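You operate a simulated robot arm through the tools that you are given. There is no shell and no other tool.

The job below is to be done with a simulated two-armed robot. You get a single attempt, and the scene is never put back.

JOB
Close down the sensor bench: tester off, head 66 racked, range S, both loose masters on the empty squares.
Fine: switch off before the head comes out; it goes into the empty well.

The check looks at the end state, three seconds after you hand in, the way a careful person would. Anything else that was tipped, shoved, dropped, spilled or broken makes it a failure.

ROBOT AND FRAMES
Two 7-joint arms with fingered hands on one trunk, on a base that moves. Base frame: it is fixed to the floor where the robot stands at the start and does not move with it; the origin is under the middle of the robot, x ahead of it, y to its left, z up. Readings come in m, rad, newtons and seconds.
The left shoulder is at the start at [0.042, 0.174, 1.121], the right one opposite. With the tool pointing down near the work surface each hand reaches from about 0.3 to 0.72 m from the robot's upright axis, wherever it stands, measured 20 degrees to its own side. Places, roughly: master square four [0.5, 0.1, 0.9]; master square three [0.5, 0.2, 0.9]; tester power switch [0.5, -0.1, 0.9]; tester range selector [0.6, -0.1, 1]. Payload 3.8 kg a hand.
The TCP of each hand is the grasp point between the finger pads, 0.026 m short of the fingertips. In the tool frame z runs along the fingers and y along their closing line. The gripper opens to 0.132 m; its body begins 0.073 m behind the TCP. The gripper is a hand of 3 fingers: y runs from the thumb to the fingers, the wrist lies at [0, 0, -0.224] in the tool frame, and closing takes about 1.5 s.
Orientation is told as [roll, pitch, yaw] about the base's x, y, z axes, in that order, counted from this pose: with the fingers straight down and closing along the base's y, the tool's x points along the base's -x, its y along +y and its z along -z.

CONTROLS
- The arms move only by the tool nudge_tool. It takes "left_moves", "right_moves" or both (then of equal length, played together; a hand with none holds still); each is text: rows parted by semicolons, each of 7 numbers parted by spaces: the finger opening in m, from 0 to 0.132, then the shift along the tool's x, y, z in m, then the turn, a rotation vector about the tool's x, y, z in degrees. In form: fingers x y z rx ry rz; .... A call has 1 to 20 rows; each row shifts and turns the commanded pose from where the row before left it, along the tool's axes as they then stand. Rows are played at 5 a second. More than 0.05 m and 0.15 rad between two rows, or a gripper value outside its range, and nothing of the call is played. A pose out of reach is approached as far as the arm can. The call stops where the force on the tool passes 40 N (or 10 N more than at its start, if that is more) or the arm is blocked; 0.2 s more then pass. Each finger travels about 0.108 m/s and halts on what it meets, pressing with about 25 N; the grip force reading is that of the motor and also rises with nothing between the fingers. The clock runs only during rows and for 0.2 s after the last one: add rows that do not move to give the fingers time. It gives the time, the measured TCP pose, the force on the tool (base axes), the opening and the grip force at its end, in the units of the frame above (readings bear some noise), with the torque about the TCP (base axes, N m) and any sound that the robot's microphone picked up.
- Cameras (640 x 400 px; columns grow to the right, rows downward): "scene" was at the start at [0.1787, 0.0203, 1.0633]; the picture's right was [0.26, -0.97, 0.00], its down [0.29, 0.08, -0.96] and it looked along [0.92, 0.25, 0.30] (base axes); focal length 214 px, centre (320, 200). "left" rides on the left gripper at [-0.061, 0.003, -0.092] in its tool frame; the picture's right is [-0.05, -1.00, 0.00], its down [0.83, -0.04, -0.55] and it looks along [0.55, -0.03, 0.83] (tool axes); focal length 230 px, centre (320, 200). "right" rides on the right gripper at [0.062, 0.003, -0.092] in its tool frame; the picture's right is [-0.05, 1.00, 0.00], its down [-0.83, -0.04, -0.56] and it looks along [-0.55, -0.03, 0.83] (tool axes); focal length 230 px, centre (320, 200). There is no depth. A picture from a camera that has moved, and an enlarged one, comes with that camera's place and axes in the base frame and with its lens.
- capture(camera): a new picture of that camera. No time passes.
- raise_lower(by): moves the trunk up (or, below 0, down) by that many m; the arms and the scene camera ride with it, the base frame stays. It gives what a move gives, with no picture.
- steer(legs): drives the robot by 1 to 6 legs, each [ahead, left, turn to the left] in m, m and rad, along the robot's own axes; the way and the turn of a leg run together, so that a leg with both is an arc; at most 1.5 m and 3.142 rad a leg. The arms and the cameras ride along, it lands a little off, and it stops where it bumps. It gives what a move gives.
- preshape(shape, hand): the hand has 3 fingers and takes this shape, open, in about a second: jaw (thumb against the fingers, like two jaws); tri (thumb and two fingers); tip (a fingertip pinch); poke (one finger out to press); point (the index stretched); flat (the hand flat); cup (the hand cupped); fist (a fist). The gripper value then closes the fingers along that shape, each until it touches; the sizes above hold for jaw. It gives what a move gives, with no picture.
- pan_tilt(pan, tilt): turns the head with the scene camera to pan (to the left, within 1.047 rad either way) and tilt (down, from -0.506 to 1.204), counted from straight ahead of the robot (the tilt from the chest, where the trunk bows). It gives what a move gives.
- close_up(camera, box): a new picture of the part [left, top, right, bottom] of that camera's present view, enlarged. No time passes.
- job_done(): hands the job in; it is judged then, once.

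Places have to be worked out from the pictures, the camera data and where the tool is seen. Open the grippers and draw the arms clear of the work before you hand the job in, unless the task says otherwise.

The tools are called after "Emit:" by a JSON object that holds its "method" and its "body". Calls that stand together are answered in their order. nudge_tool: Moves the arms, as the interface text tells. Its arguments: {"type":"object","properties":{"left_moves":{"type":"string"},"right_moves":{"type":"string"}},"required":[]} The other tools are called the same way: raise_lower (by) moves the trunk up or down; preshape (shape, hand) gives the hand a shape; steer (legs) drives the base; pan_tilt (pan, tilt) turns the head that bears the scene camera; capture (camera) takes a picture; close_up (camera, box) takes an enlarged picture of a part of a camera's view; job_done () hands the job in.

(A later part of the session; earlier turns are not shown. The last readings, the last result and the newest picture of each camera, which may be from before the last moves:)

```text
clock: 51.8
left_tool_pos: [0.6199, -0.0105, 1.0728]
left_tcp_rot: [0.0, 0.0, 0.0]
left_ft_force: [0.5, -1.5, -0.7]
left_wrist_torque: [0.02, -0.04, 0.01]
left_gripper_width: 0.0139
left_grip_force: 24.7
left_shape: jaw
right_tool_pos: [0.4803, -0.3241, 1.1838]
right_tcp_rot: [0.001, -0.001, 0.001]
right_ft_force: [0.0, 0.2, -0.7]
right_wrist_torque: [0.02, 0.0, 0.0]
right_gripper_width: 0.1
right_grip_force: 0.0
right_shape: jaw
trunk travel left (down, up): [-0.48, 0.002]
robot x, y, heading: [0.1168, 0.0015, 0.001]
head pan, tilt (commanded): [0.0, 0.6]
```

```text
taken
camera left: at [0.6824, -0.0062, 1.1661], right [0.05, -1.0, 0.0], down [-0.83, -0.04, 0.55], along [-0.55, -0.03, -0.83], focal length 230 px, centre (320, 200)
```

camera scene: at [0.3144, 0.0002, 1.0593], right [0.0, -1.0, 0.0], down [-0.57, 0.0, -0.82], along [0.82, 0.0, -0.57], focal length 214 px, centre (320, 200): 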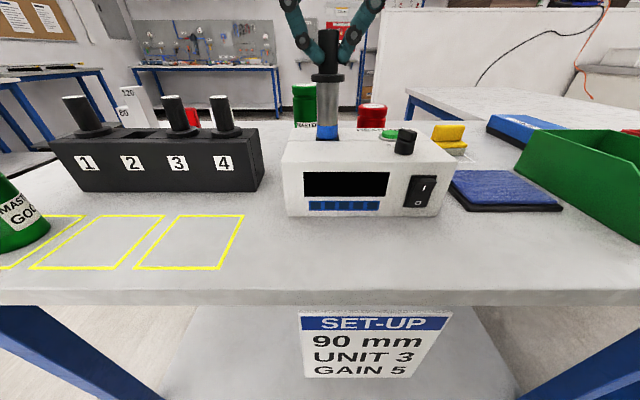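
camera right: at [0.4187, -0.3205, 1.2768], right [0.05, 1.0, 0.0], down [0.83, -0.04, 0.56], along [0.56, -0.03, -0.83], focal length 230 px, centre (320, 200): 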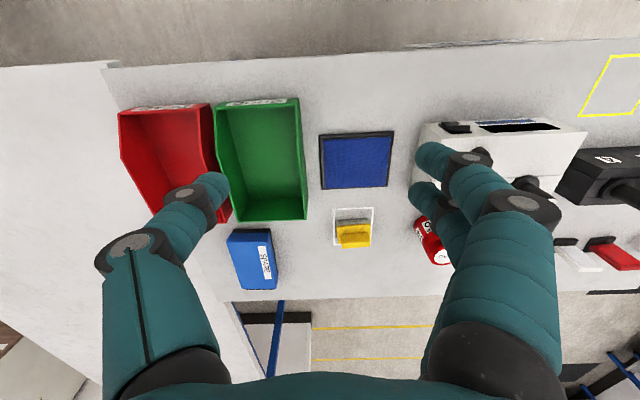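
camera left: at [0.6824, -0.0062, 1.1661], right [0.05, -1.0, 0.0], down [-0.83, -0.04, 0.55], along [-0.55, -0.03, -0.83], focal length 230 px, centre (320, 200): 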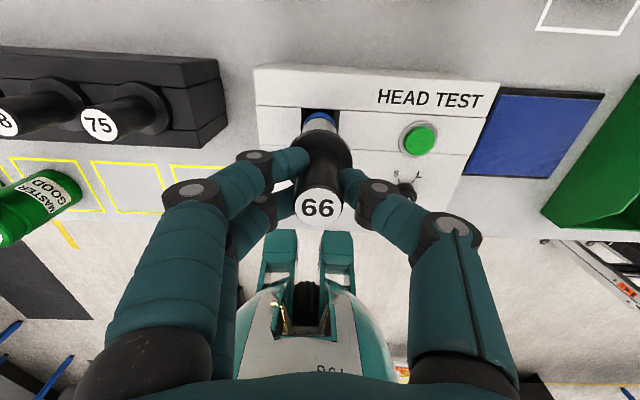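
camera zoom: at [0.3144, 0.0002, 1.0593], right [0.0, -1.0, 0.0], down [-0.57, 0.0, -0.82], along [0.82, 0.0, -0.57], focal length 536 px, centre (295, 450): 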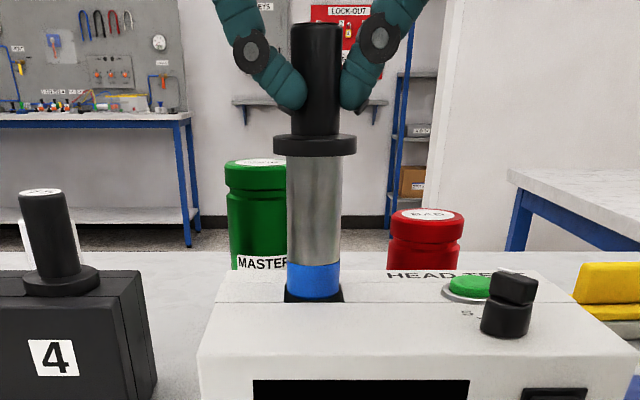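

The barrel is sliding out freely. I lift further to see its full length.

Emit:
{"method": "nudge_tool", "body": {"left_moves": "0.005 0 0 -0.02 0 0 0; 0.005 0 0 -0.03 0 0 0; 0.005 0 0 -0.035 0 0 0; 0.005 0 0 0 0 0 0"}}

Emit:
{"method": "pan_tilt", "body": {"pan": 0.1, "tilt": 0.3}}

Emit:
{"method": "capture", "body": {"camera": "scene"}}

Emit:
{"method": "capture", "body": {"camera": "left"}}

```text
clock: 52.8
left_tool_pos: [0.6205, -0.0106, 1.1588]
left_tcp_rot: [-0.004, 0.001, -0.001]
left_ft_force: [0.5, 0.0, -0.6]
left_wrist_torque: [0.01, 0.0, 0.0]
left_gripper_width: 0.0141
left_grip_force: 24.7
left_shape: jaw
right_tool_pos: [0.4804, -0.3234, 1.183]
right_tcp_rot: [0.001, -0.001, 0.001]
right_ft_force: [-0.3, 0.6, -0.4]
right_wrist_torque: [-0.01, 0.02, 0.0]
right_gripper_width: 0.0999
right_grip_force: 0.1
right_shape: jaw
trunk travel left (down, up): [-0.48, 0.002]
robot x, y, heading: [0.1192, 0.003, -0.001]
head pan, tilt (commanded): [0.0, 0.6]
```

```text
clock: 53.6
left_tool_pos: [0.6201, -0.0103, 1.1585]
left_tcp_rot: [0.0, 0.0, 0.0]
left_ft_force: [0.1, 0.6, -0.3]
left_wrist_torque: [-0.01, -0.02, -0.01]
left_gripper_width: 0.0138
left_grip_force: 24.8
left_shape: jaw
right_tool_pos: [0.4809, -0.3249, 1.1838]
right_tcp_rot: [-0.001, 0.0, 0.0]
right_ft_force: [0.2, -0.2, 0.4]
right_wrist_torque: [0.01, 0.01, -0.03]
right_gripper_width: 0.0999
right_grip_force: 0.1
right_shape: jaw
trunk travel left (down, up): [-0.48, 0.002]
robot x, y, heading: [0.1184, 0.0031, 0.004]
head pan, tilt (commanded): [0.099, 0.3]
```

```text
taken
camera scene: at [0.3188, 0.0094, 1.0867], right [0.1, -0.99, 0.0], down [-0.29, -0.03, -0.95], along [0.95, 0.1, -0.3], focal length 214 px, centre (320, 200)
```

scene: 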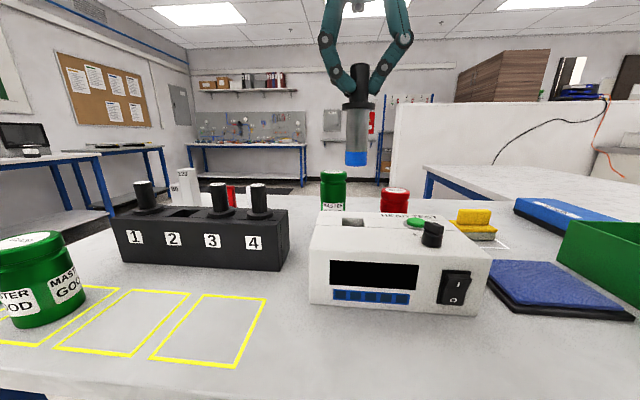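

```text
taken
camera left: at [0.6817, -0.0066, 1.2513], right [0.05, -1.0, 0.0], down [-0.83, -0.04, 0.55], along [-0.55, -0.03, -0.83], focal length 230 px, centre (320, 200)
```

left: 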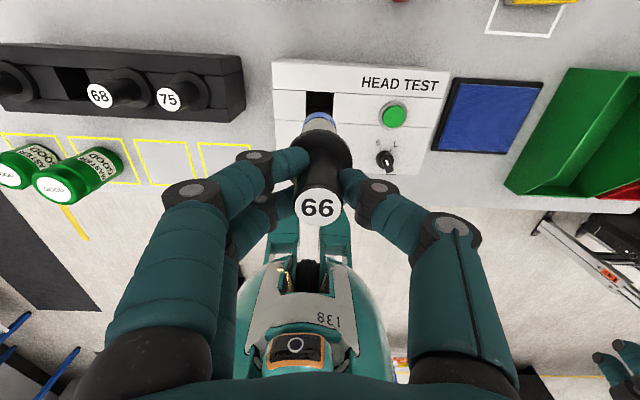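

Head is fully out (bottom at z≈1.045, heads' tops at 1.011). I carry it left over to well 2.

Emit:
{"method": "nudge_tool", "body": {"left_moves": "0.005 -0.001 0.03 0 0 0 0; 0.005 -0.001 0.045 0 0 0 0; 0.005 -0.001 0.045 0 0 0 0; 0.005 -0.001 0.045 0 0 0 0; 0.005 -0.001 0.045 0 0 0 0; 0.005 -0.001 0.04 0 0 0 0; 0.005 0 0.0235 0 0 0 0; 0.005 0 0 0 0 0 0"}}

Emit:
{"method": "pan_tilt", "body": {"pan": 0.5, "tilt": 0.3}}

Emit:
{"method": "capture", "body": {"camera": "scene"}}

Emit:
{"method": "capture", "body": {"camera": "left"}}

```text
clock: 55.4
left_tool_pos: [0.6267, 0.2628, 1.1593]
left_tcp_rot: [-0.002, 0.0, -0.001]
left_ft_force: [-1.2, -0.4, 0.2]
left_wrist_torque: [0.0, 0.02, -0.01]
left_gripper_width: 0.014
left_grip_force: 25.4
left_shape: jaw
right_tool_pos: [0.4809, -0.324, 1.1838]
right_tcp_rot: [0.001, -0.003, 0.0]
right_ft_force: [0.1, 0.0, -0.8]
right_wrist_torque: [-0.02, 0.02, -0.02]
right_gripper_width: 0.0998
right_grip_force: 0.0
right_shape: jaw
trunk travel left (down, up): [-0.48, 0.002]
robot x, y, heading: [0.1167, -0.0003, -0.001]
head pan, tilt (commanded): [0.099, 0.3]
```

```text
clock: 56.3
left_tool_pos: [0.626, 0.264, 1.1602]
left_tcp_rot: [-0.002, -0.001, 0.0]
left_ft_force: [-0.8, 0.6, -1.0]
left_wrist_torque: [0.03, 0.01, 0.01]
left_gripper_width: 0.0138
left_grip_force: 25.5
left_shape: jaw
right_tool_pos: [0.4808, -0.3243, 1.1836]
right_tcp_rot: [0.002, -0.001, 0.001]
right_ft_force: [-0.2, 0.4, -0.8]
right_wrist_torque: [0.01, -0.05, 0.01]
right_gripper_width: 0.0998
right_grip_force: 0.0
right_shape: jaw
trunk travel left (down, up): [-0.48, 0.002]
robot x, y, heading: [0.1176, 0.0, -0.0]
head pan, tilt (commanded): [0.499, 0.3]
```

```text
taken
camera scene: at [0.3079, 0.0448, 1.0868], right [0.48, -0.88, 0.0], down [-0.26, -0.14, -0.96], along [0.84, 0.46, -0.3], focal length 214 px, centre (320, 200)
```

scene: 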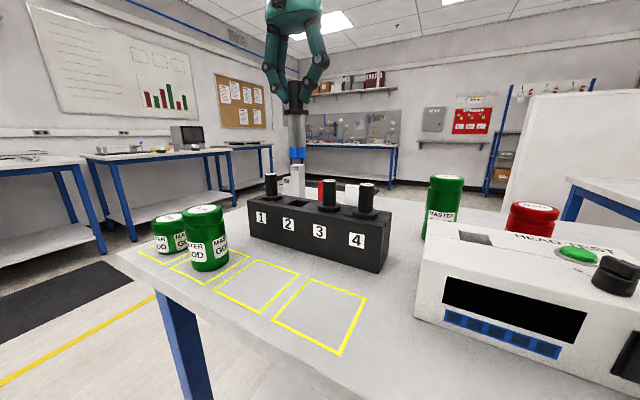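

```text
taken
camera left: at [0.6876, 0.2668, 1.2521], right [0.05, -1.0, 0.0], down [-0.83, -0.04, 0.55], along [-0.55, -0.03, -0.83], focal length 230 px, centre (320, 200)
```

left: 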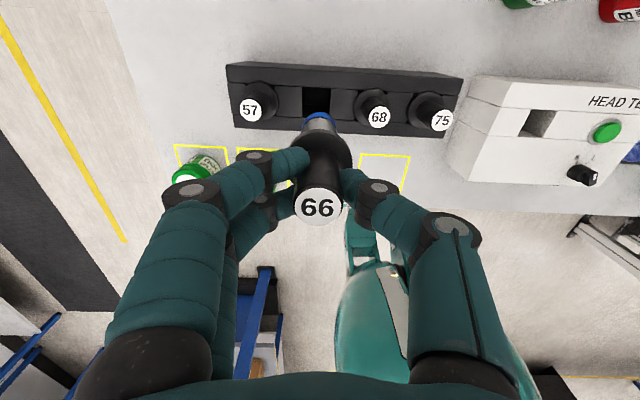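

I zoom on the well from the left camera and the scene camera to measure alignment.

Emit:
{"method": "close_up", "body": {"camera": "left", "box": [220, 55, 420, 165]}}

Emit:
{"method": "close_up", "body": {"camera": "scene", "box": [230, 90, 410, 280]}}

```text
3.20 times, centred on (320, 110) of left
camera zoom: at [0.6876, 0.2668, 1.2521], right [0.05, -1.0, 0.0], down [-0.83, -0.04, 0.55], along [-0.55, -0.03, -0.83], focal length 736 px, centre (320, 488)
```

zoom: 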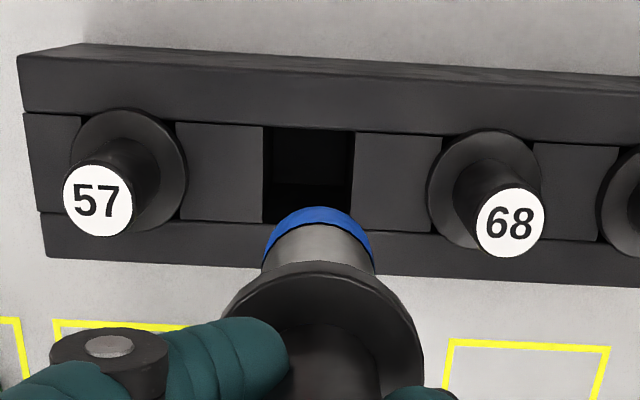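

```text
2.11 times, centred on (320, 185) of scene
camera zoom: at [0.3079, 0.0448, 1.0868], right [0.48, -0.88, 0.0], down [-0.26, -0.14, -0.96], along [0.84, 0.46, -0.3], focal length 452 px, centre (320, 232)
```

zoom: 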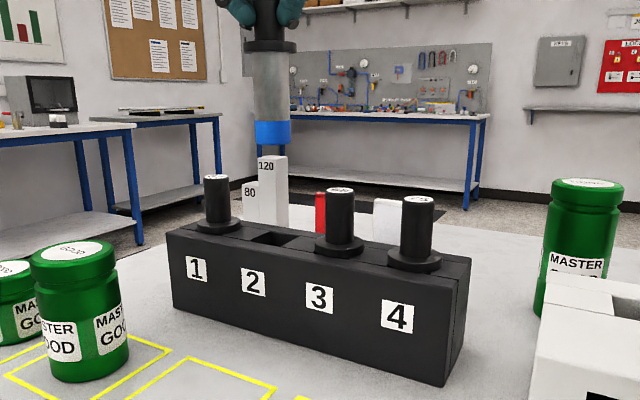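

Both cameras put the well centre at ≈(0.6315, 0.2687), i.e. about 5.5 mm in x and 5 mm in y from the tool axis. I correct that and lower until the barrel's end is ~1 cm above the rack.

Emit:
{"method": "nudge_tool", "body": {"left_moves": "0.005 -0.0055 0.005 0 0 0 0; 0.005 0 0 0.03 0 0 0; 0.005 0 0 0.03 0 0 0; 0.005 0 0 0.016 0 0 0; 0.005 0 0 0 0 0 0"}}

Emit:
{"method": "close_up", "body": {"camera": "left", "box": [220, 55, 420, 165]}}

Emit:
{"method": "close_up", "body": {"camera": "scene", "box": [230, 120, 390, 240]}}

```text
clock: 57.5
left_tool_pos: [0.6319, 0.2682, 1.0818]
left_tcp_rot: [-0.002, -0.002, 0.0]
left_ft_force: [-0.7, 0.6, -0.4]
left_wrist_torque: [-0.03, -0.01, 0.0]
left_gripper_width: 0.0141
left_grip_force: 25.0
left_shape: jaw
right_tool_pos: [0.4802, -0.3241, 1.1843]
right_tcp_rot: [0.001, -0.003, 0.001]
right_ft_force: [-0.5, 0.0, 0.5]
right_wrist_torque: [-0.01, -0.01, 0.0]
right_gripper_width: 0.0996
right_grip_force: 0.1
right_shape: jaw
trunk travel left (down, up): [-0.48, 0.002]
robot x, y, heading: [0.119, 0.0029, -0.0]
head pan, tilt (commanded): [0.499, 0.3]
```

```text
3.20 times, centred on (320, 110) of left
camera zoom: at [0.6932, 0.2719, 1.1746], right [0.05, -1.0, 0.0], down [-0.83, -0.04, 0.55], along [-0.55, -0.03, -0.83], focal length 736 px, centre (320, 488)
```

zoom: 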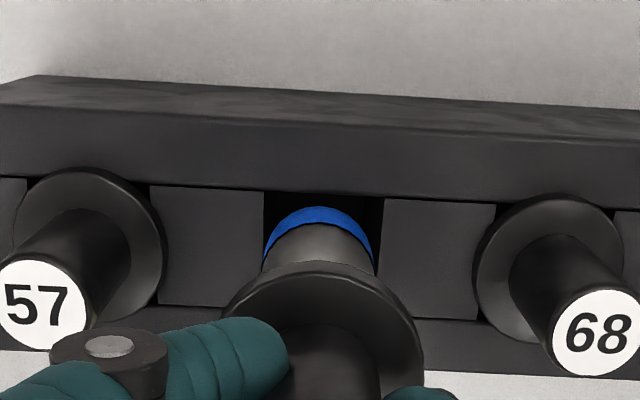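

```text
3.33 times, centred on (310, 180) of scene
camera zoom: at [0.3078, 0.0448, 1.0869], right [0.48, -0.88, 0.0], down [-0.26, -0.14, -0.96], along [0.84, 0.46, -0.3], focal length 715 px, centre (353, 267)
```

zoom: 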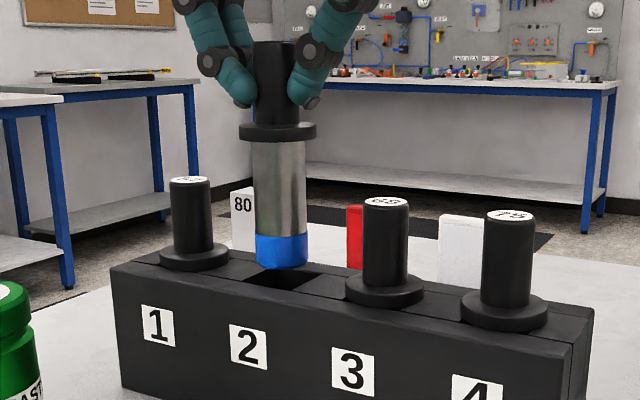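

The barrel hangs nearly centred over the well; residual about 1 mm in x. I correct and lower another 5 mm, then look closely.

Emit:
{"method": "nudge_tool", "body": {"left_moves": "0.005 -0.001 -0.0005 0.005 0 0 0; 0.005 0 0 0 0 0 0; 0.005 0 0 0 0 0 0"}}

Emit:
{"method": "close_up", "body": {"camera": "left", "box": [270, 95, 370, 165]}}

Emit:
{"method": "close_up", "body": {"camera": "scene", "box": [265, 160, 345, 220]}}

```text
clock: 58.3
left_tool_pos: [0.6327, 0.2676, 1.0776]
left_tcp_rot: [-0.003, -0.002, -0.001]
left_ft_force: [-0.1, -1.1, -0.3]
left_wrist_torque: [0.0, -0.02, 0.01]
left_gripper_width: 0.0142
left_grip_force: 25.2
left_shape: jaw
right_tool_pos: [0.4798, -0.3229, 1.1834]
right_tcp_rot: [0.0, -0.002, -0.001]
right_ft_force: [-0.2, 1.1, 0.2]
right_wrist_torque: [0.01, 0.0, 0.0]
right_gripper_width: 0.0998
right_grip_force: 0.0
right_shape: jaw
trunk travel left (down, up): [-0.48, 0.002]
robot x, y, heading: [0.1182, 0.002, 0.0]
head pan, tilt (commanded): [0.499, 0.3]
```

```text
5.71 times, centred on (320, 130) of left
camera zoom: at [0.6944, 0.2715, 1.1697], right [0.05, -1.0, 0.0], down [-0.83, -0.04, 0.55], along [-0.55, -0.03, -0.83], focal length 1315 px, centre (320, 600)
```

zoom: 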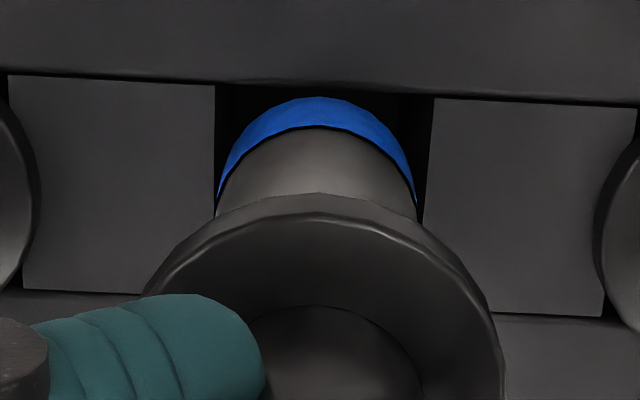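

```text
6.67 times, centred on (305, 190) of scene
camera zoom: at [0.3079, 0.0449, 1.0868], right [0.48, -0.88, 0.0], down [-0.26, -0.14, -0.96], along [0.84, 0.46, -0.3], focal length 1430 px, centre (420, 267)
```

zoom: 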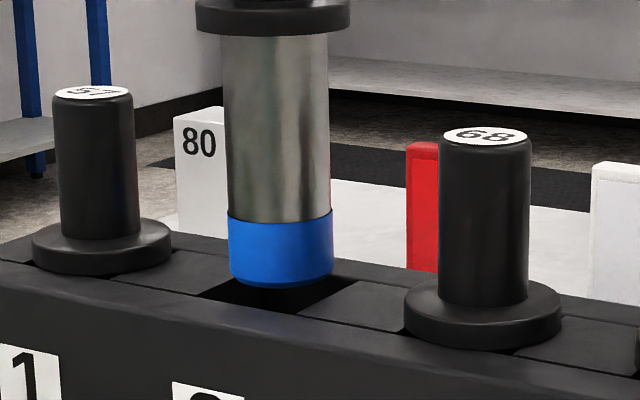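

Comparing barrel and well edges in both views, the barrel is ~1.3 mm too far in x and ~0.5 mm in y. I correct and lower 8 mm gently, watching the force.

Emit:
{"method": "nudge_tool", "body": {"left_moves": "0.005 0.0013 -0.0005 0 0 0 0; 0.005 0 0 0.002 0 0 0; 0.005 0 0 0.002 0 0 0; 0.005 0 0 0.002 0 0 0; 0.005 0 0 0.002 0 0 0; 0.005 0 0 0 0 0 0"}}

Emit:
{"method": "close_up", "body": {"camera": "left", "box": [270, 95, 370, 165]}}

Emit:
{"method": "close_up", "body": {"camera": "scene", "box": [265, 160, 345, 220]}}

```text
clock: 59.7
left_tool_pos: [0.6328, 0.2671, 1.0693]
left_tcp_rot: [-0.003, -0.002, -0.001]
left_ft_force: [0.2, 0.2, -1.3]
left_wrist_torque: [0.05, -0.01, -0.02]
left_gripper_width: 0.0139
left_grip_force: 25.1
left_shape: jaw
right_tool_pos: [0.4812, -0.3237, 1.1843]
right_tcp_rot: [0.0, -0.002, -0.001]
right_ft_force: [0.1, 0.1, -0.9]
right_wrist_torque: [0.0, -0.01, 0.01]
right_gripper_width: 0.1
right_grip_force: 0.1
right_shape: jaw
trunk travel left (down, up): [-0.48, 0.002]
robot x, y, heading: [0.118, 0.0016, 0.005]
head pan, tilt (commanded): [0.499, 0.3]
```

```text
5.71 times, centred on (320, 130) of left
camera zoom: at [0.6933, 0.271, 1.1619], right [0.05, -1.0, 0.0], down [-0.83, -0.04, 0.55], along [-0.55, -0.03, -0.83], focal length 1315 px, centre (320, 600)
```

zoom: 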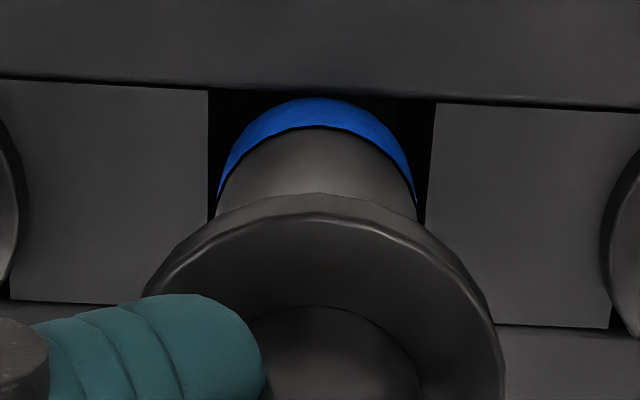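

```text
6.67 times, centred on (305, 190) of scene
camera zoom: at [0.3079, 0.0448, 1.0868], right [0.48, -0.88, 0.0], down [-0.26, -0.14, -0.96], along [0.84, 0.46, -0.3], focal length 1430 px, centre (420, 267)
```

zoom: 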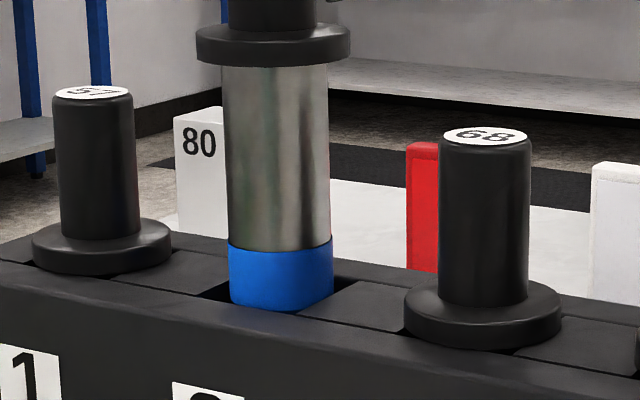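

No force and the blue end is visibly entering the well. I continue lowering slowly.

Emit:
{"method": "nudge_tool", "body": {"left_moves": "0.005 0 0 0.004 0 0 0; 0.005 0 0 0.004 0 0 0; 0.005 0 0 0.004 0 0 0; 0.005 0 0 0.004 0 0 0; 0.005 0 0 0.004 0 0 0; 0.005 0 0 0.005 0 0 0; 0.005 0 0 0.005 0 0 0; 0.005 0 0 0 0 0 0"}}

Emit:
{"method": "close_up", "body": {"camera": "scene", "box": [245, 130, 365, 220]}}

Emit:
{"method": "close_up", "body": {"camera": "left", "box": [220, 55, 420, 215]}}

```text
clock: 61.5
left_tool_pos: [0.6324, 0.2668, 1.0386]
left_tcp_rot: [-0.002, -0.002, -0.001]
left_ft_force: [-0.6, -0.4, -0.1]
left_wrist_torque: [0.01, -0.03, -0.04]
left_gripper_width: 0.014
left_grip_force: 25.1
left_shape: jaw
right_tool_pos: [0.4813, -0.3238, 1.1842]
right_tcp_rot: [0.0, -0.002, -0.001]
right_ft_force: [0.2, 0.3, 0.3]
right_wrist_torque: [0.01, 0.0, 0.0]
right_gripper_width: 0.0996
right_grip_force: 0.1
right_shape: jaw
trunk travel left (down, up): [-0.48, 0.002]
robot x, y, heading: [0.118, -0.0026, 0.006]
head pan, tilt (commanded): [0.499, 0.3]
```

```text
4.44 times, centred on (305, 175) of scene
camera zoom: at [0.3078, 0.0448, 1.0868], right [0.48, -0.88, 0.0], down [-0.26, -0.14, -0.96], along [0.84, 0.46, -0.3], focal length 953 px, centre (387, 311)
```

zoom: 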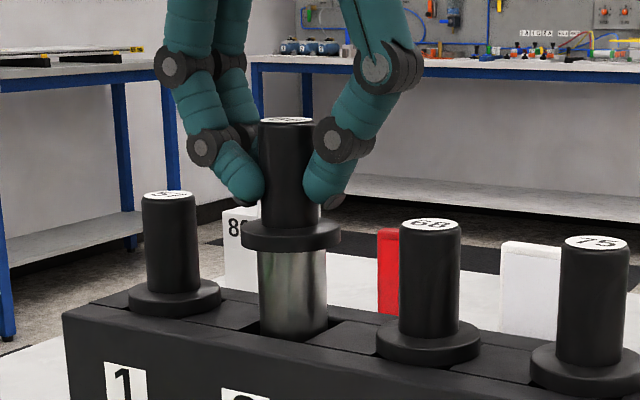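

```text
2.50 times, centred on (320, 135) of left
camera zoom: at [0.6932, 0.2711, 1.1319], right [0.05, -1.0, 0.0], down [-0.83, -0.04, 0.55], along [-0.55, -0.03, -0.83], focal length 575 px, centre (320, 362)
```

zoom: 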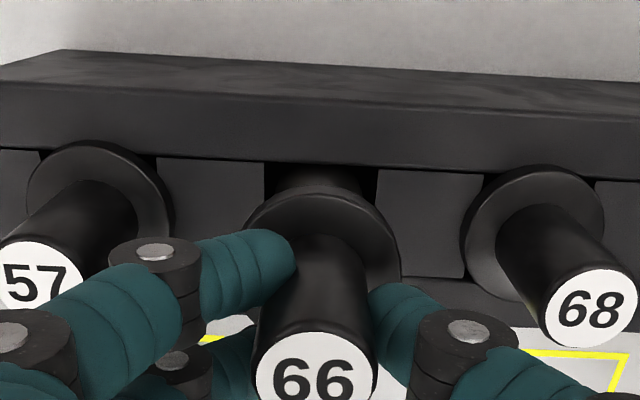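

The barrel is half in without resistance. I lower the rest, slowing near the seat.

Emit:
{"method": "nudge_tool", "body": {"left_moves": "0.005 0 0 0.006 0 0 0; 0.005 0 0 0.006 0 0 0; 0.005 0 0 0.006 0 0 0; 0.005 0 0 0.006 0 0 0; 0.005 0 0 0.005 0 0 0; 0.005 0 0 0.003 0 0 0; 0.005 0 0 0.002 0 0 0; 0.005 0 0 0 0 0 0"}}

Emit:
{"method": "close_up", "body": {"camera": "scene", "box": [245, 130, 365, 220]}}

Emit:
{"method": "close_up", "body": {"camera": "left", "box": [220, 55, 420, 215]}}

```text
clock: 63.3
left_tool_pos: [0.632, 0.2671, 1.006]
left_tcp_rot: [-0.002, -0.002, -0.001]
left_ft_force: [-0.3, 0.1, -0.6]
left_wrist_torque: [0.01, 0.0, 0.01]
left_gripper_width: 0.0139
left_grip_force: 24.7
left_shape: jaw
right_tool_pos: [0.4792, -0.3241, 1.1833]
right_tcp_rot: [0.0, -0.003, -0.001]
right_ft_force: [0.3, -0.4, -0.4]
right_wrist_torque: [0.02, -0.02, 0.02]
right_gripper_width: 0.0997
right_grip_force: 0.0
right_shape: jaw
trunk travel left (down, up): [-0.48, 0.002]
robot x, y, heading: [0.1167, -0.0003, -0.0]
head pan, tilt (commanded): [0.499, 0.3]
```

```text
4.44 times, centred on (305, 175) of scene
camera zoom: at [0.3079, 0.0448, 1.0868], right [0.48, -0.88, 0.0], down [-0.26, -0.14, -0.96], along [0.84, 0.46, -0.3], focal length 953 px, centre (387, 311)
```

zoom: 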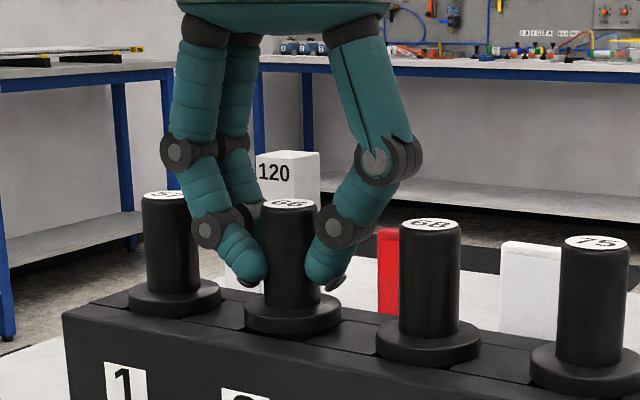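

```text
2.50 times, centred on (320, 135) of left
camera zoom: at [0.6931, 0.2711, 1.0977], right [0.05, -1.0, 0.0], down [-0.83, -0.04, 0.55], along [-0.55, -0.03, -0.83], focal length 575 px, centre (320, 362)
```

zoom: 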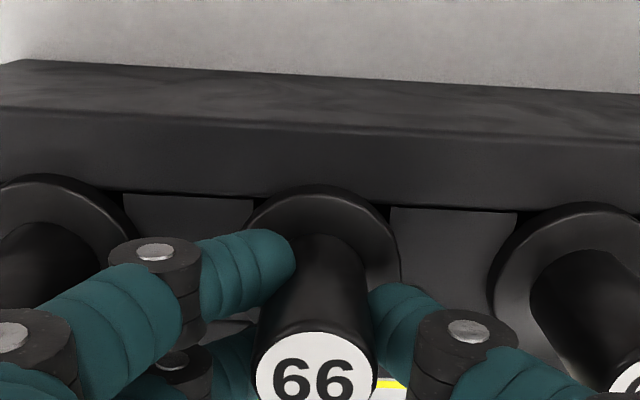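

Nearly seated (about 3 mm left). I lower the last millimetres until a light contact shows.

Emit:
{"method": "nudge_tool", "body": {"left_moves": "0.005 0 0 0.0015 0 0 0; 0.005 0 0 0.0015 0 0 0; 0.005 0 0 0.001 0 0 0; 0.005 0 0 0 0 0 0"}}

Emit:
{"method": "close_up", "body": {"camera": "scene", "box": [265, 160, 345, 220]}}

```text
clock: 64.3
left_tool_pos: [0.6308, 0.2669, 1.0018]
left_tcp_rot: [-0.002, -0.004, -0.001]
left_ft_force: [-0.2, 0.0, 7.0]
left_wrist_torque: [0.02, -0.03, 0.0]
left_gripper_width: 0.0139
left_grip_force: 24.6
left_shape: jaw
right_tool_pos: [0.479, -0.3244, 1.1842]
right_tcp_rot: [0.001, -0.004, -0.001]
right_ft_force: [-0.7, 1.2, -0.9]
right_wrist_torque: [-0.01, 0.04, -0.01]
right_gripper_width: 0.0996
right_grip_force: 0.0
right_shape: jaw
trunk travel left (down, up): [-0.48, 0.002]
robot x, y, heading: [0.118, -0.0008, 0.003]
head pan, tilt (commanded): [0.499, 0.3]
```

```text
6.67 times, centred on (305, 190) of scene
camera zoom: at [0.3076, 0.0447, 1.087], right [0.48, -0.88, 0.0], down [-0.26, -0.14, -0.96], along [0.84, 0.46, -0.3], focal length 1430 px, centre (420, 267)
```

zoom: 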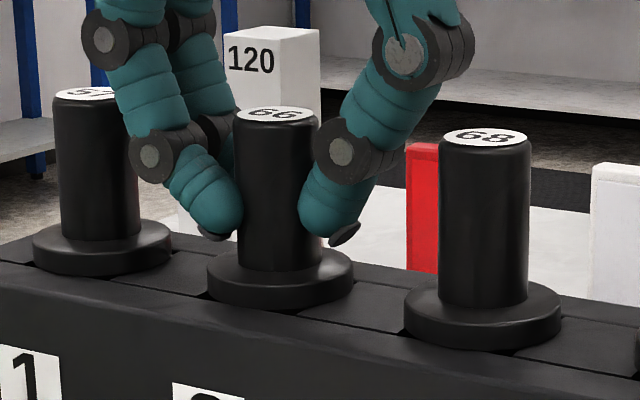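

Seated with a 7 N contact. I open just a little (neighbouring heads are near) and lift straight up.

Emit:
{"method": "nudge_tool", "body": {"left_moves": "0.016 0 0 -0.001 0 0 0; 0.02 0 0 0 0 0 0; 0.024 0 0 0 0 0 0; 0.026 0 0 0 0 0 0; 0.026 0 0 0 0 0 0"}}

Emit:
{"method": "close_up", "body": {"camera": "scene", "box": [265, 160, 345, 220]}}

Emit:
{"method": "close_up", "body": {"camera": "left", "box": [220, 55, 420, 255]}}

```text
clock: 65.5
left_tool_pos: [0.6326, 0.2675, 1.002]
left_tcp_rot: [-0.002, -0.001, 0.0]
left_ft_force: [1.0, 0.1, -0.3]
left_wrist_torque: [-0.03, 0.0, 0.02]
left_gripper_width: 0.0255
left_grip_force: 0.1
left_shape: jaw
right_tool_pos: [0.4814, -0.3242, 1.182]
right_tcp_rot: [0.0, -0.001, 0.0]
right_ft_force: [0.7, 0.6, 0.2]
right_wrist_torque: [0.0, 0.01, -0.04]
right_gripper_width: 0.0999
right_grip_force: 0.2
right_shape: jaw
trunk travel left (down, up): [-0.48, 0.002]
robot x, y, heading: [0.1206, -0.0028, -0.007]
head pan, tilt (commanded): [0.499, 0.3]
```

```text
6.67 times, centred on (305, 190) of scene
camera zoom: at [0.3078, 0.0448, 1.0868], right [0.48, -0.88, 0.0], down [-0.26, -0.14, -0.96], along [0.84, 0.46, -0.3], focal length 1430 px, centre (420, 267)
```

zoom: 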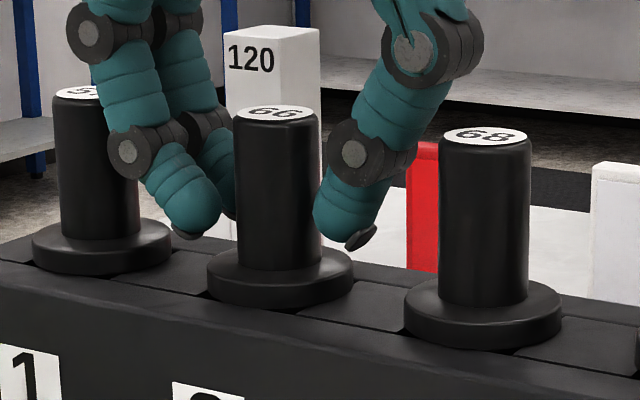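

```text
2.00 times, centred on (320, 155) of left
camera zoom: at [0.6932, 0.2713, 1.0945], right [0.05, -1.0, 0.0], down [-0.83, -0.04, 0.55], along [-0.55, -0.03, -0.83], focal length 460 px, centre (320, 290)
```

zoom: 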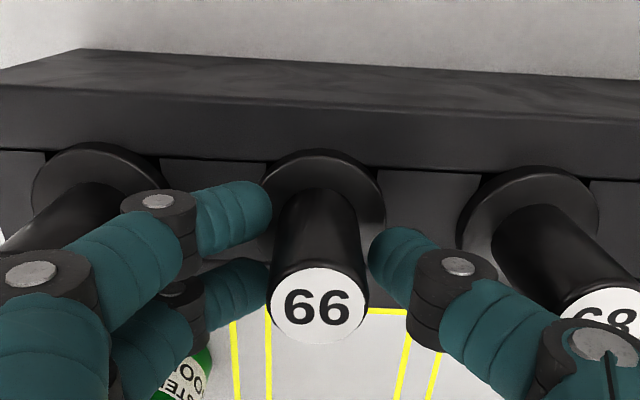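

Released cleanly with gaps on both sides. I lift straight up without opening further.

Emit:
{"method": "nudge_tool", "body": {"left_moves": "0.026 0 0 -0.01 0 0 0; 0.026 0 0 -0.02 0 0 0; 0.026 0 0 -0.03 0 0 0; 0.026 0 0 -0.04 0 0 0; 0.026 0 0 -0.04 0 0 0; 0.05 0 0 0 0 0 0; 0.09 0 0 0 0 0 0; 0.1 0 0 0 0 0 0"}}

Emit:
{"method": "capture", "body": {"camera": "scene"}}

Emit:
{"method": "capture", "body": {"camera": "left"}}

```text
clock: 67.3
left_tool_pos: [0.6326, 0.2663, 1.1415]
left_tcp_rot: [-0.002, -0.002, -0.001]
left_ft_force: [-0.1, -0.4, -0.2]
left_wrist_torque: [-0.03, -0.01, 0.01]
left_gripper_width: 0.0996
left_grip_force: 0.0
left_shape: jaw
right_tool_pos: [0.4798, -0.323, 1.1845]
right_tcp_rot: [-0.002, -0.002, 0.001]
right_ft_force: [0.1, 0.8, 0.1]
right_wrist_torque: [-0.01, 0.04, -0.01]
right_gripper_width: 0.0997
right_grip_force: 0.0
right_shape: jaw
trunk travel left (down, up): [-0.48, 0.002]
robot x, y, heading: [0.1178, -0.0009, 0.003]
head pan, tilt (commanded): [0.499, 0.3]
```

```text
taken
camera scene: at [0.3078, 0.0448, 1.0868], right [0.48, -0.88, 0.0], down [-0.26, -0.14, -0.96], along [0.84, 0.46, -0.3], focal length 214 px, centre (320, 200)
```

scene: 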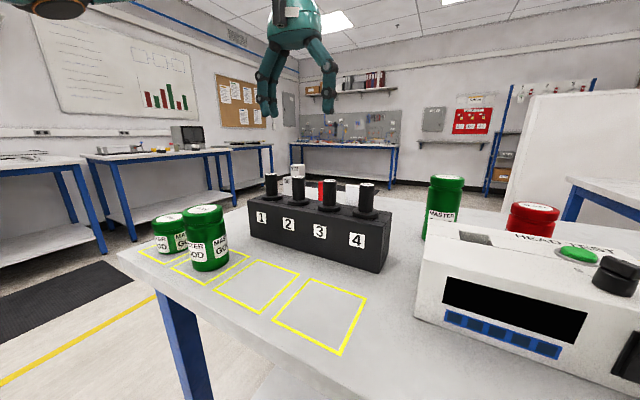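

```text
taken
camera left: at [0.6936, 0.271, 1.2339], right [0.05, -1.0, 0.0], down [-0.83, -0.04, 0.55], along [-0.55, -0.03, -0.83], focal length 230 px, centre (320, 200)
```

left: 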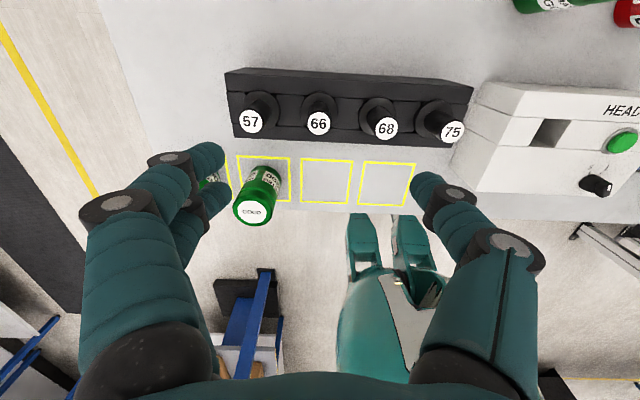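

The rack now reads 57, 66, 68, 75 with the head seated. Next the masters (red ≈(0.758,-0.102), green ≈(0.766,0.026)); I drive ahead 6 cm more for a comfortable reach.

Emit:
{"method": "steer", "body": {"legs": [[0.06, 0, 0]]}}

Emit:
{"method": "nudge_tool", "body": {"left_moves": "0.1 -0.01 -0.04 0 0 0 0; 0.1 -0.015 -0.045 0 0 0 0; 0.1 -0.015 -0.045 0 0 0 0; 0.1 -0.015 -0.045 0 0 0 0; 0.1 -0.015 -0.045 0 0 0 0; 0.1 0 -0.02 0 0 0 0; 0.1 0 0 0 0 0 0"}}

Emit:
{"method": "pan_tilt", "body": {"pan": 0.0, "tilt": 0.4}}

Emit:
{"method": "capture", "body": {"camera": "left"}}

Emit:
{"method": "capture", "body": {"camera": "scene"}}

```text
clock: 68.2
left_tool_pos: [0.6923, 0.2674, 1.1425]
left_tcp_rot: [-0.004, -0.005, -0.001]
left_ft_force: [-0.2, -0.2, -0.2]
left_wrist_torque: [-0.01, 0.01, -0.01]
left_gripper_width: 0.0996
left_grip_force: 0.1
left_shape: jaw
right_tool_pos: [0.5407, -0.3254, 1.1841]
right_tcp_rot: [0.001, -0.003, -0.002]
right_ft_force: [-0.2, -0.4, -0.6]
right_wrist_torque: [0.03, 0.02, -0.02]
right_gripper_width: 0.0999
right_grip_force: 0.2
right_shape: jaw
trunk travel left (down, up): [-0.48, 0.002]
robot x, y, heading: [0.1762, 0.0021, -0.0]
head pan, tilt (commanded): [0.499, 0.3]
```

```text
clock: 69.8
left_tool_pos: [0.7603, 0.0272, 1.1419]
left_tcp_rot: [-0.001, -0.002, 0.0]
left_ft_force: [0.4, 0.1, -0.3]
left_wrist_torque: [-0.03, 0.0, -0.01]
left_gripper_width: 0.0998
left_grip_force: 0.1
left_shape: jaw
right_tool_pos: [0.5392, -0.3247, 1.1834]
right_tcp_rot: [0.0, 0.001, 0.0]
right_ft_force: [0.7, 0.0, -0.3]
right_wrist_torque: [0.0, 0.02, 0.0]
right_gripper_width: 0.0998
right_grip_force: 0.1
right_shape: jaw
trunk travel left (down, up): [-0.48, 0.002]
robot x, y, heading: [0.1747, 0.003, -0.002]
head pan, tilt (commanded): [0.499, 0.3]
```

```text
clock: 70.8
left_tool_pos: [0.7604, 0.0283, 1.1414]
left_tcp_rot: [-0.001, -0.001, 0.002]
left_ft_force: [-0.2, -0.9, -0.6]
left_wrist_torque: [-0.02, 0.03, 0.0]
left_gripper_width: 0.0997
left_grip_force: 0.1
left_shape: jaw
right_tool_pos: [0.5387, -0.3249, 1.1833]
right_tcp_rot: [0.0, -0.003, 0.0]
right_ft_force: [0.3, -0.6, 0.5]
right_wrist_torque: [0.01, 0.02, 0.02]
right_gripper_width: 0.0997
right_grip_force: 0.1
right_shape: jaw
trunk travel left (down, up): [-0.48, 0.002]
robot x, y, heading: [0.1767, 0.0018, 0.003]
head pan, tilt (commanded): [0.0, 0.4]
```

```text
taken
camera left: at [0.8222, 0.032, 1.2344], right [0.05, -1.0, 0.0], down [-0.83, -0.04, 0.55], along [-0.55, -0.03, -0.83], focal length 230 px, centre (320, 200)
```

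left: 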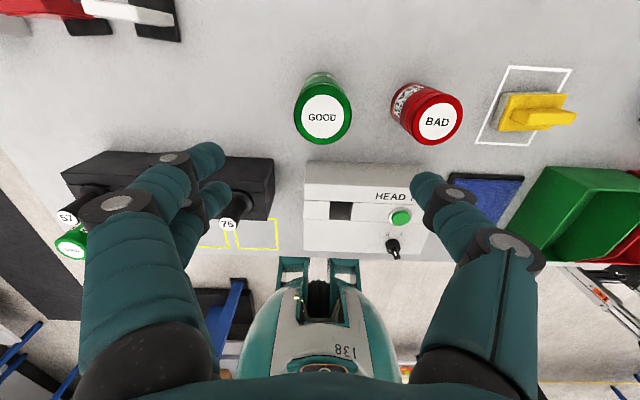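

```text
taken
camera scene: at [0.3775, 0.0002, 1.0776], right [0.0, -1.0, 0.0], down [-0.39, 0.0, -0.92], along [0.92, 0.0, -0.39], focal length 214 px, centre (320, 200)
```

scene: 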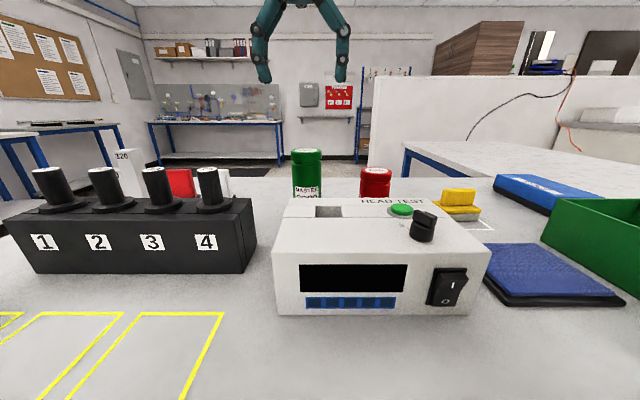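

I zoom to refine the green master's position before descending.

Emit:
{"method": "close_up", "body": {"camera": "left", "box": [270, 55, 370, 155]}}

Emit:
{"method": "close_up", "body": {"camera": "scene", "box": [260, 120, 420, 220]}}

```text
4.00 times, centred on (320, 105) of left
camera zoom: at [0.8222, 0.032, 1.2344], right [0.05, -1.0, 0.0], down [-0.83, -0.04, 0.55], along [-0.55, -0.03, -0.83], focal length 920 px, centre (320, 580)
```

zoom: 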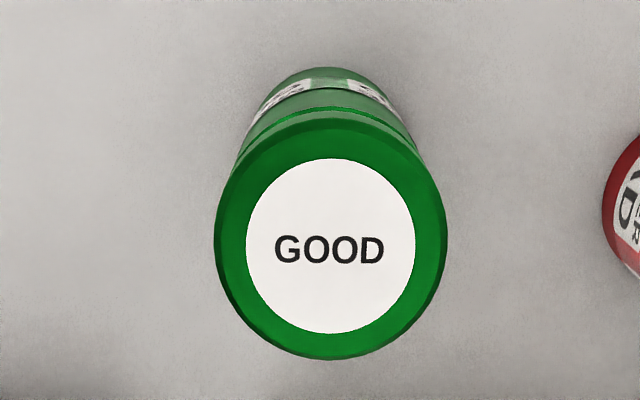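

```text
4.00 times, centred on (340, 170) of scene
camera zoom: at [0.3775, 0.0002, 1.0776], right [0.0, -1.0, 0.0], down [-0.39, 0.0, -0.92], along [0.92, 0.0, -0.39], focal length 858 px, centre (240, 320)
```

zoom: 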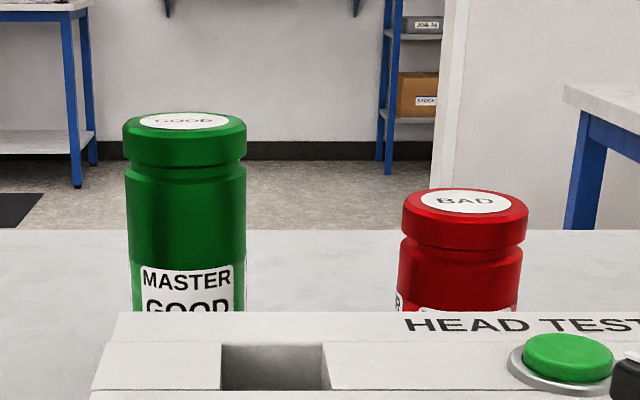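

Green master axis ≈(0.767, 0.026). I centre over it and descend to TCP z≈0.955 with the fingers open at 0.10.

Emit:
{"method": "nudge_tool", "body": {"left_moves": "0.1 -0.0065 -0.0025 0 0 0 0; 0.1 0 0 0.04 0 0 0; 0.1 0 0 0.04 0 0 0; 0.1 0 0 0.04 0 0 0; 0.1 0 0 0.04 0 0 0; 0.1 0 0 0.0265 0 0 0; 0.1 0 0 0 0 0 0"}}

Emit:
{"method": "capture", "body": {"camera": "left"}}

Emit:
{"method": "close_up", "body": {"camera": "scene", "box": [240, 80, 440, 220]}}

```text
clock: 72.4
left_tool_pos: [0.7666, 0.0232, 0.9557]
left_tcp_rot: [-0.002, -0.001, -0.001]
left_ft_force: [-0.9, -0.3, 0.2]
left_wrist_torque: [-0.01, -0.02, 0.03]
left_gripper_width: 0.0999
left_grip_force: 0.0
left_shape: jaw
right_tool_pos: [0.539, -0.3245, 1.1839]
right_tcp_rot: [0.0, -0.004, -0.001]
right_ft_force: [-0.9, -0.2, -0.5]
right_wrist_torque: [0.02, -0.03, 0.01]
right_gripper_width: 0.0998
right_grip_force: 0.1
right_shape: jaw
trunk travel left (down, up): [-0.48, 0.002]
robot x, y, heading: [0.1792, -0.0003, -0.003]
head pan, tilt (commanded): [0.0, 0.4]
```

```text
taken
camera left: at [0.8291, 0.0277, 1.0487], right [0.05, -1.0, 0.0], down [-0.83, -0.04, 0.55], along [-0.55, -0.03, -0.83], focal length 230 px, centre (320, 200)
```

left: 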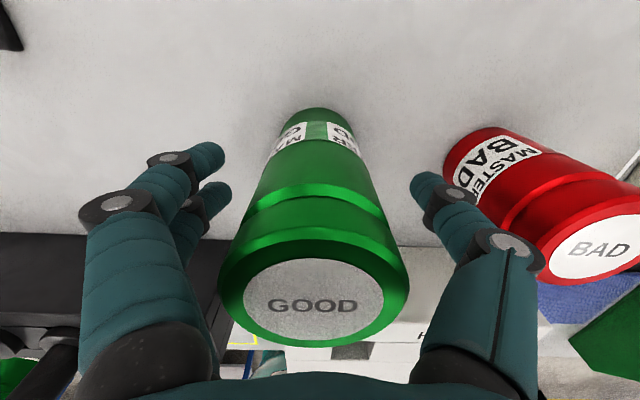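

```text
2.86 times, centred on (340, 150) of scene
camera zoom: at [0.3774, 0.0002, 1.0777], right [0.0, -1.0, 0.0], down [-0.39, 0.0, -0.92], along [0.92, 0.0, -0.39], focal length 613 px, centre (263, 343)
```

zoom: 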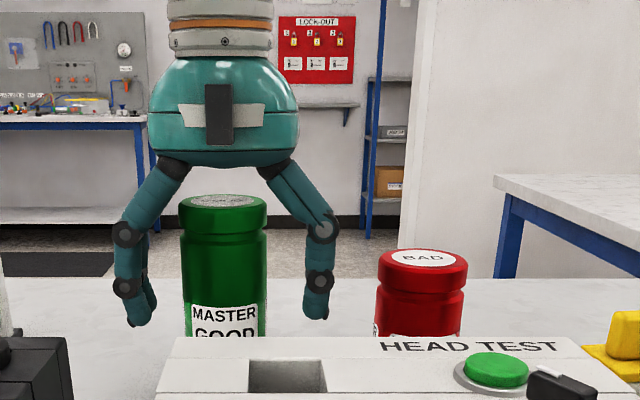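

The green master is between the fingers and centred. I close on it.

Emit:
{"method": "nudge_tool", "body": {"left_moves": "0.08 0 0 0 0 0 0; 0.065 0 0 0 0 0 0; 0.055 0 0 0 0 0 0; 0.045 0 0 0 0 0 0; 0.035 0 0 0 0 0 0; 0.03 0 0 0 0 0 0; 0.03 0 0 0 0 0 0; 0.03 0 0 0 0 0 0"}}

Emit:
{"method": "close_up", "body": {"camera": "scene", "box": [240, 80, 440, 220]}}

Emit:
{"method": "capture", "body": {"camera": "left"}}

```text
clock: 74.2
left_tool_pos: [0.7669, 0.024, 0.9566]
left_tcp_rot: [-0.001, -0.003, 0.0]
left_ft_force: [0.4, 0.3, -0.2]
left_wrist_torque: [0.01, 0.01, -0.02]
left_gripper_width: 0.0475
left_grip_force: 25.1
left_shape: jaw
right_tool_pos: [0.538, -0.3238, 1.1847]
right_tcp_rot: [0.002, -0.002, 0.001]
right_ft_force: [-0.8, 0.2, -0.5]
right_wrist_torque: [0.01, -0.01, 0.0]
right_gripper_width: 0.0996
right_grip_force: 0.0
right_shape: jaw
trunk travel left (down, up): [-0.48, 0.002]
robot x, y, heading: [0.1767, 0.0, -0.001]
head pan, tilt (commanded): [0.0, 0.4]
```

```text
2.86 times, centred on (340, 150) of scene
camera zoom: at [0.3776, 0.0001, 1.0775], right [0.0, -1.0, 0.0], down [-0.39, 0.0, -0.92], along [0.92, 0.0, -0.39], focal length 613 px, centre (263, 343)
```

zoom: 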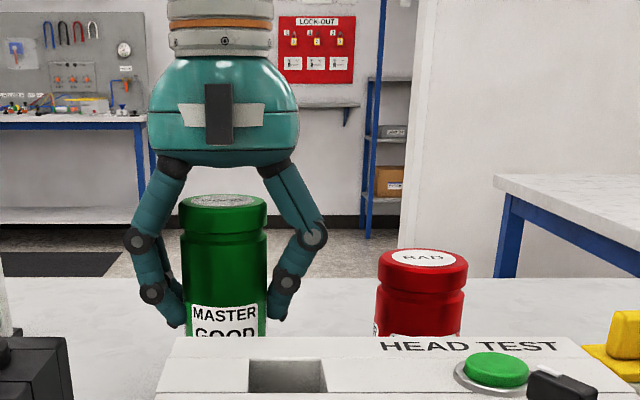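

```text
taken
camera left: at [0.8293, 0.0278, 1.0486], right [0.05, -1.0, 0.0], down [-0.83, -0.04, 0.55], along [-0.55, -0.03, -0.83], focal length 230 px, centre (320, 200)
```

left: 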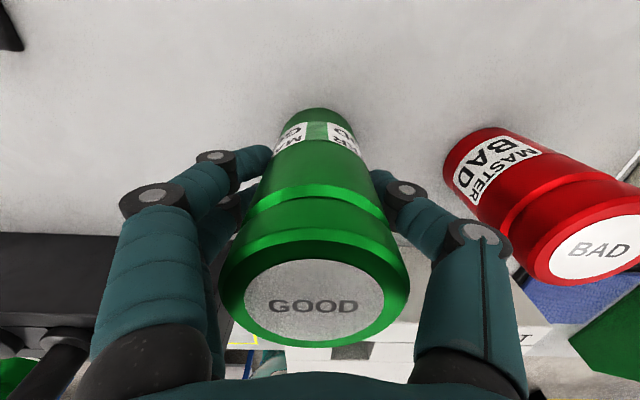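

Held with 25 N. I lift it slowly 2 cm first and check that it comes along.

Emit:
{"method": "nudge_tool", "body": {"left_moves": "0.03 0 0 -0.005 0 0 0; 0.03 0 0 -0.01 0 0 0; 0.03 0 0 -0.015 0 0 0; 0.03 0 0 0 0 0 0"}}

Emit:
{"method": "close_up", "body": {"camera": "scene", "box": [240, 80, 440, 220]}}

```text
clock: 75.2
left_tool_pos: [0.767, 0.0236, 0.9859]
left_tcp_rot: [-0.001, -0.001, 0.0]
left_ft_force: [-0.3, 0.9, -4.1]
left_wrist_torque: [-0.02, 0.02, 0.02]
left_gripper_width: 0.0474
left_grip_force: 25.0
left_shape: jaw
right_tool_pos: [0.5394, -0.324, 1.1846]
right_tcp_rot: [0.0, -0.002, 0.001]
right_ft_force: [0.5, 0.8, 0.6]
right_wrist_torque: [0.01, 0.0, -0.03]
right_gripper_width: 0.1
right_grip_force: 0.0
right_shape: jaw
trunk travel left (down, up): [-0.48, 0.002]
robot x, y, heading: [0.1734, -0.0006, 0.0]
head pan, tilt (commanded): [0.0, 0.4]
```

```text
2.86 times, centred on (340, 150) of scene
camera zoom: at [0.3779, 0.0001, 1.0774], right [0.0, -1.0, 0.0], down [-0.39, 0.0, -0.92], along [0.92, 0.0, -0.39], focal length 613 px, centre (263, 343)
```

zoom: 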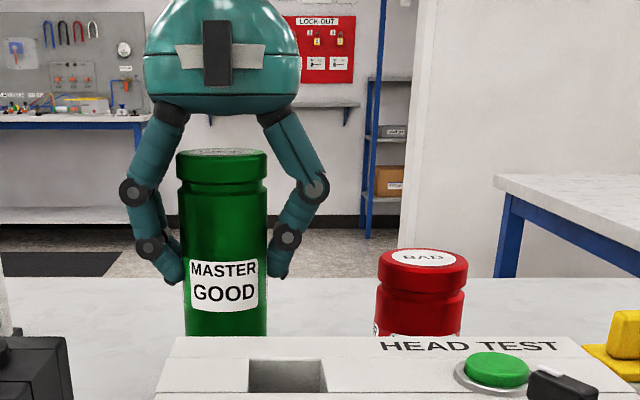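

It comes along upright (≈4 N weight). I lift to clear the rack and carry it across to above square 3.

Emit:
{"method": "nudge_tool", "body": {"left_moves": "0.03 0 0 -0.03 0 0 0; 0.03 0 0 -0.035 0 0 0; 0.03 0 0 -0.035 0 0 0; 0.03 0 0 -0.035 0 0 0; 0.03 0.02 0.017 0 0 0 0; 0.03 0.034 0.0285 0 0 0 0; 0.03 0.034 0.0285 0 0 0 0; 0.03 0.034 0.0285 0 0 0 0; 0.03 0.034 0.0285 0 0 0 0; 0.03 0.034 0.0285 0 0 0 0; 0.03 0.034 0.0285 0 0 0 0; 0.03 0.034 0.0285 0 0 0 0; 0.03 0.011 0.01 0 0 0 0; 0.03 0 0 0 0 0 0; 0.03 0 0 0 0 0 0"}}

Emit:
{"method": "pan_tilt", "body": {"pan": 0.7, "tilt": 0.6}}

Emit:
{"method": "capture", "body": {"camera": "scene"}}

Emit:
{"method": "capture", "body": {"camera": "left"}}

```text
clock: 78.4
left_tool_pos: [0.4979, 0.2523, 1.1182]
left_tcp_rot: [-0.001, -0.002, -0.001]
left_ft_force: [0.0, 0.1, -3.7]
left_wrist_torque: [0.01, -0.01, 0.0]
left_gripper_width: 0.047
left_grip_force: 25.0
left_shape: jaw
right_tool_pos: [0.5393, -0.3251, 1.1845]
right_tcp_rot: [0.002, -0.004, -0.003]
right_ft_force: [0.2, 0.1, -0.2]
right_wrist_torque: [0.0, -0.01, -0.03]
right_gripper_width: 0.0997
right_grip_force: 0.0
right_shape: jaw
trunk travel left (down, up): [-0.48, 0.002]
robot x, y, heading: [0.1795, -0.0001, -0.003]
head pan, tilt (commanded): [0.0, 0.4]
```

```text
clock: 79.4
left_tool_pos: [0.4994, 0.2511, 1.119]
left_tcp_rot: [-0.002, -0.003, 0.001]
left_ft_force: [-0.1, 0.7, -3.7]
left_wrist_torque: [0.0, -0.01, -0.02]
left_gripper_width: 0.0474
left_grip_force: 25.2
left_shape: jaw
right_tool_pos: [0.5391, -0.3251, 1.1842]
right_tcp_rot: [0.0, -0.001, 0.001]
right_ft_force: [0.3, 0.4, -0.3]
right_wrist_torque: [0.03, 0.0, -0.01]
right_gripper_width: 0.0999
right_grip_force: 0.1
right_shape: jaw
trunk travel left (down, up): [-0.48, 0.002]
robot x, y, heading: [0.1746, -0.0004, 0.002]
head pan, tilt (commanded): [0.7, 0.6]
```

```text
taken
camera scene: at [0.3527, 0.0571, 1.0593], right [0.64, -0.77, 0.0], down [-0.43, -0.36, -0.83], along [0.63, 0.53, -0.56], focal length 214 px, centre (320, 200)
```

scene: 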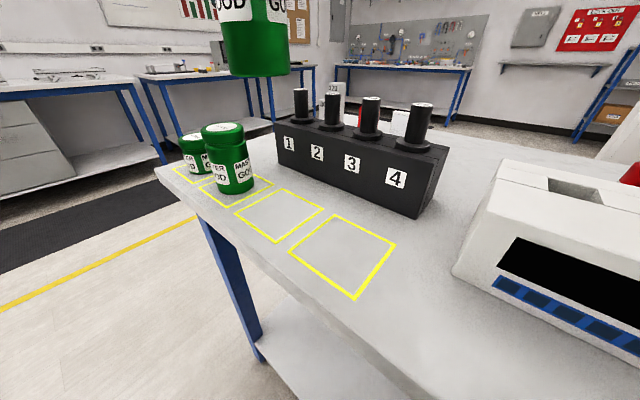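

```text
taken
camera left: at [0.5601, 0.2552, 1.2113], right [0.05, -1.0, 0.0], down [-0.83, -0.04, 0.55], along [-0.55, -0.03, -0.83], focal length 230 px, centre (320, 200)
```

left: 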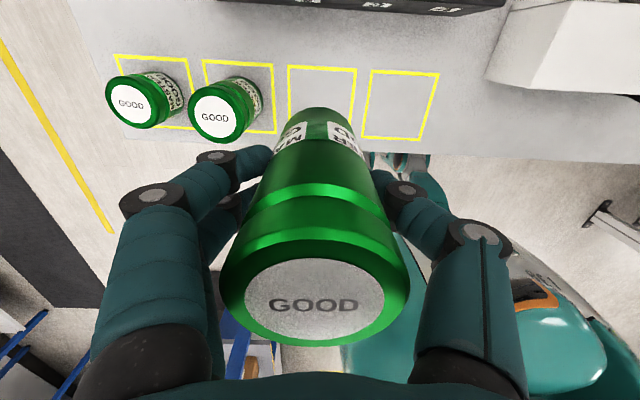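

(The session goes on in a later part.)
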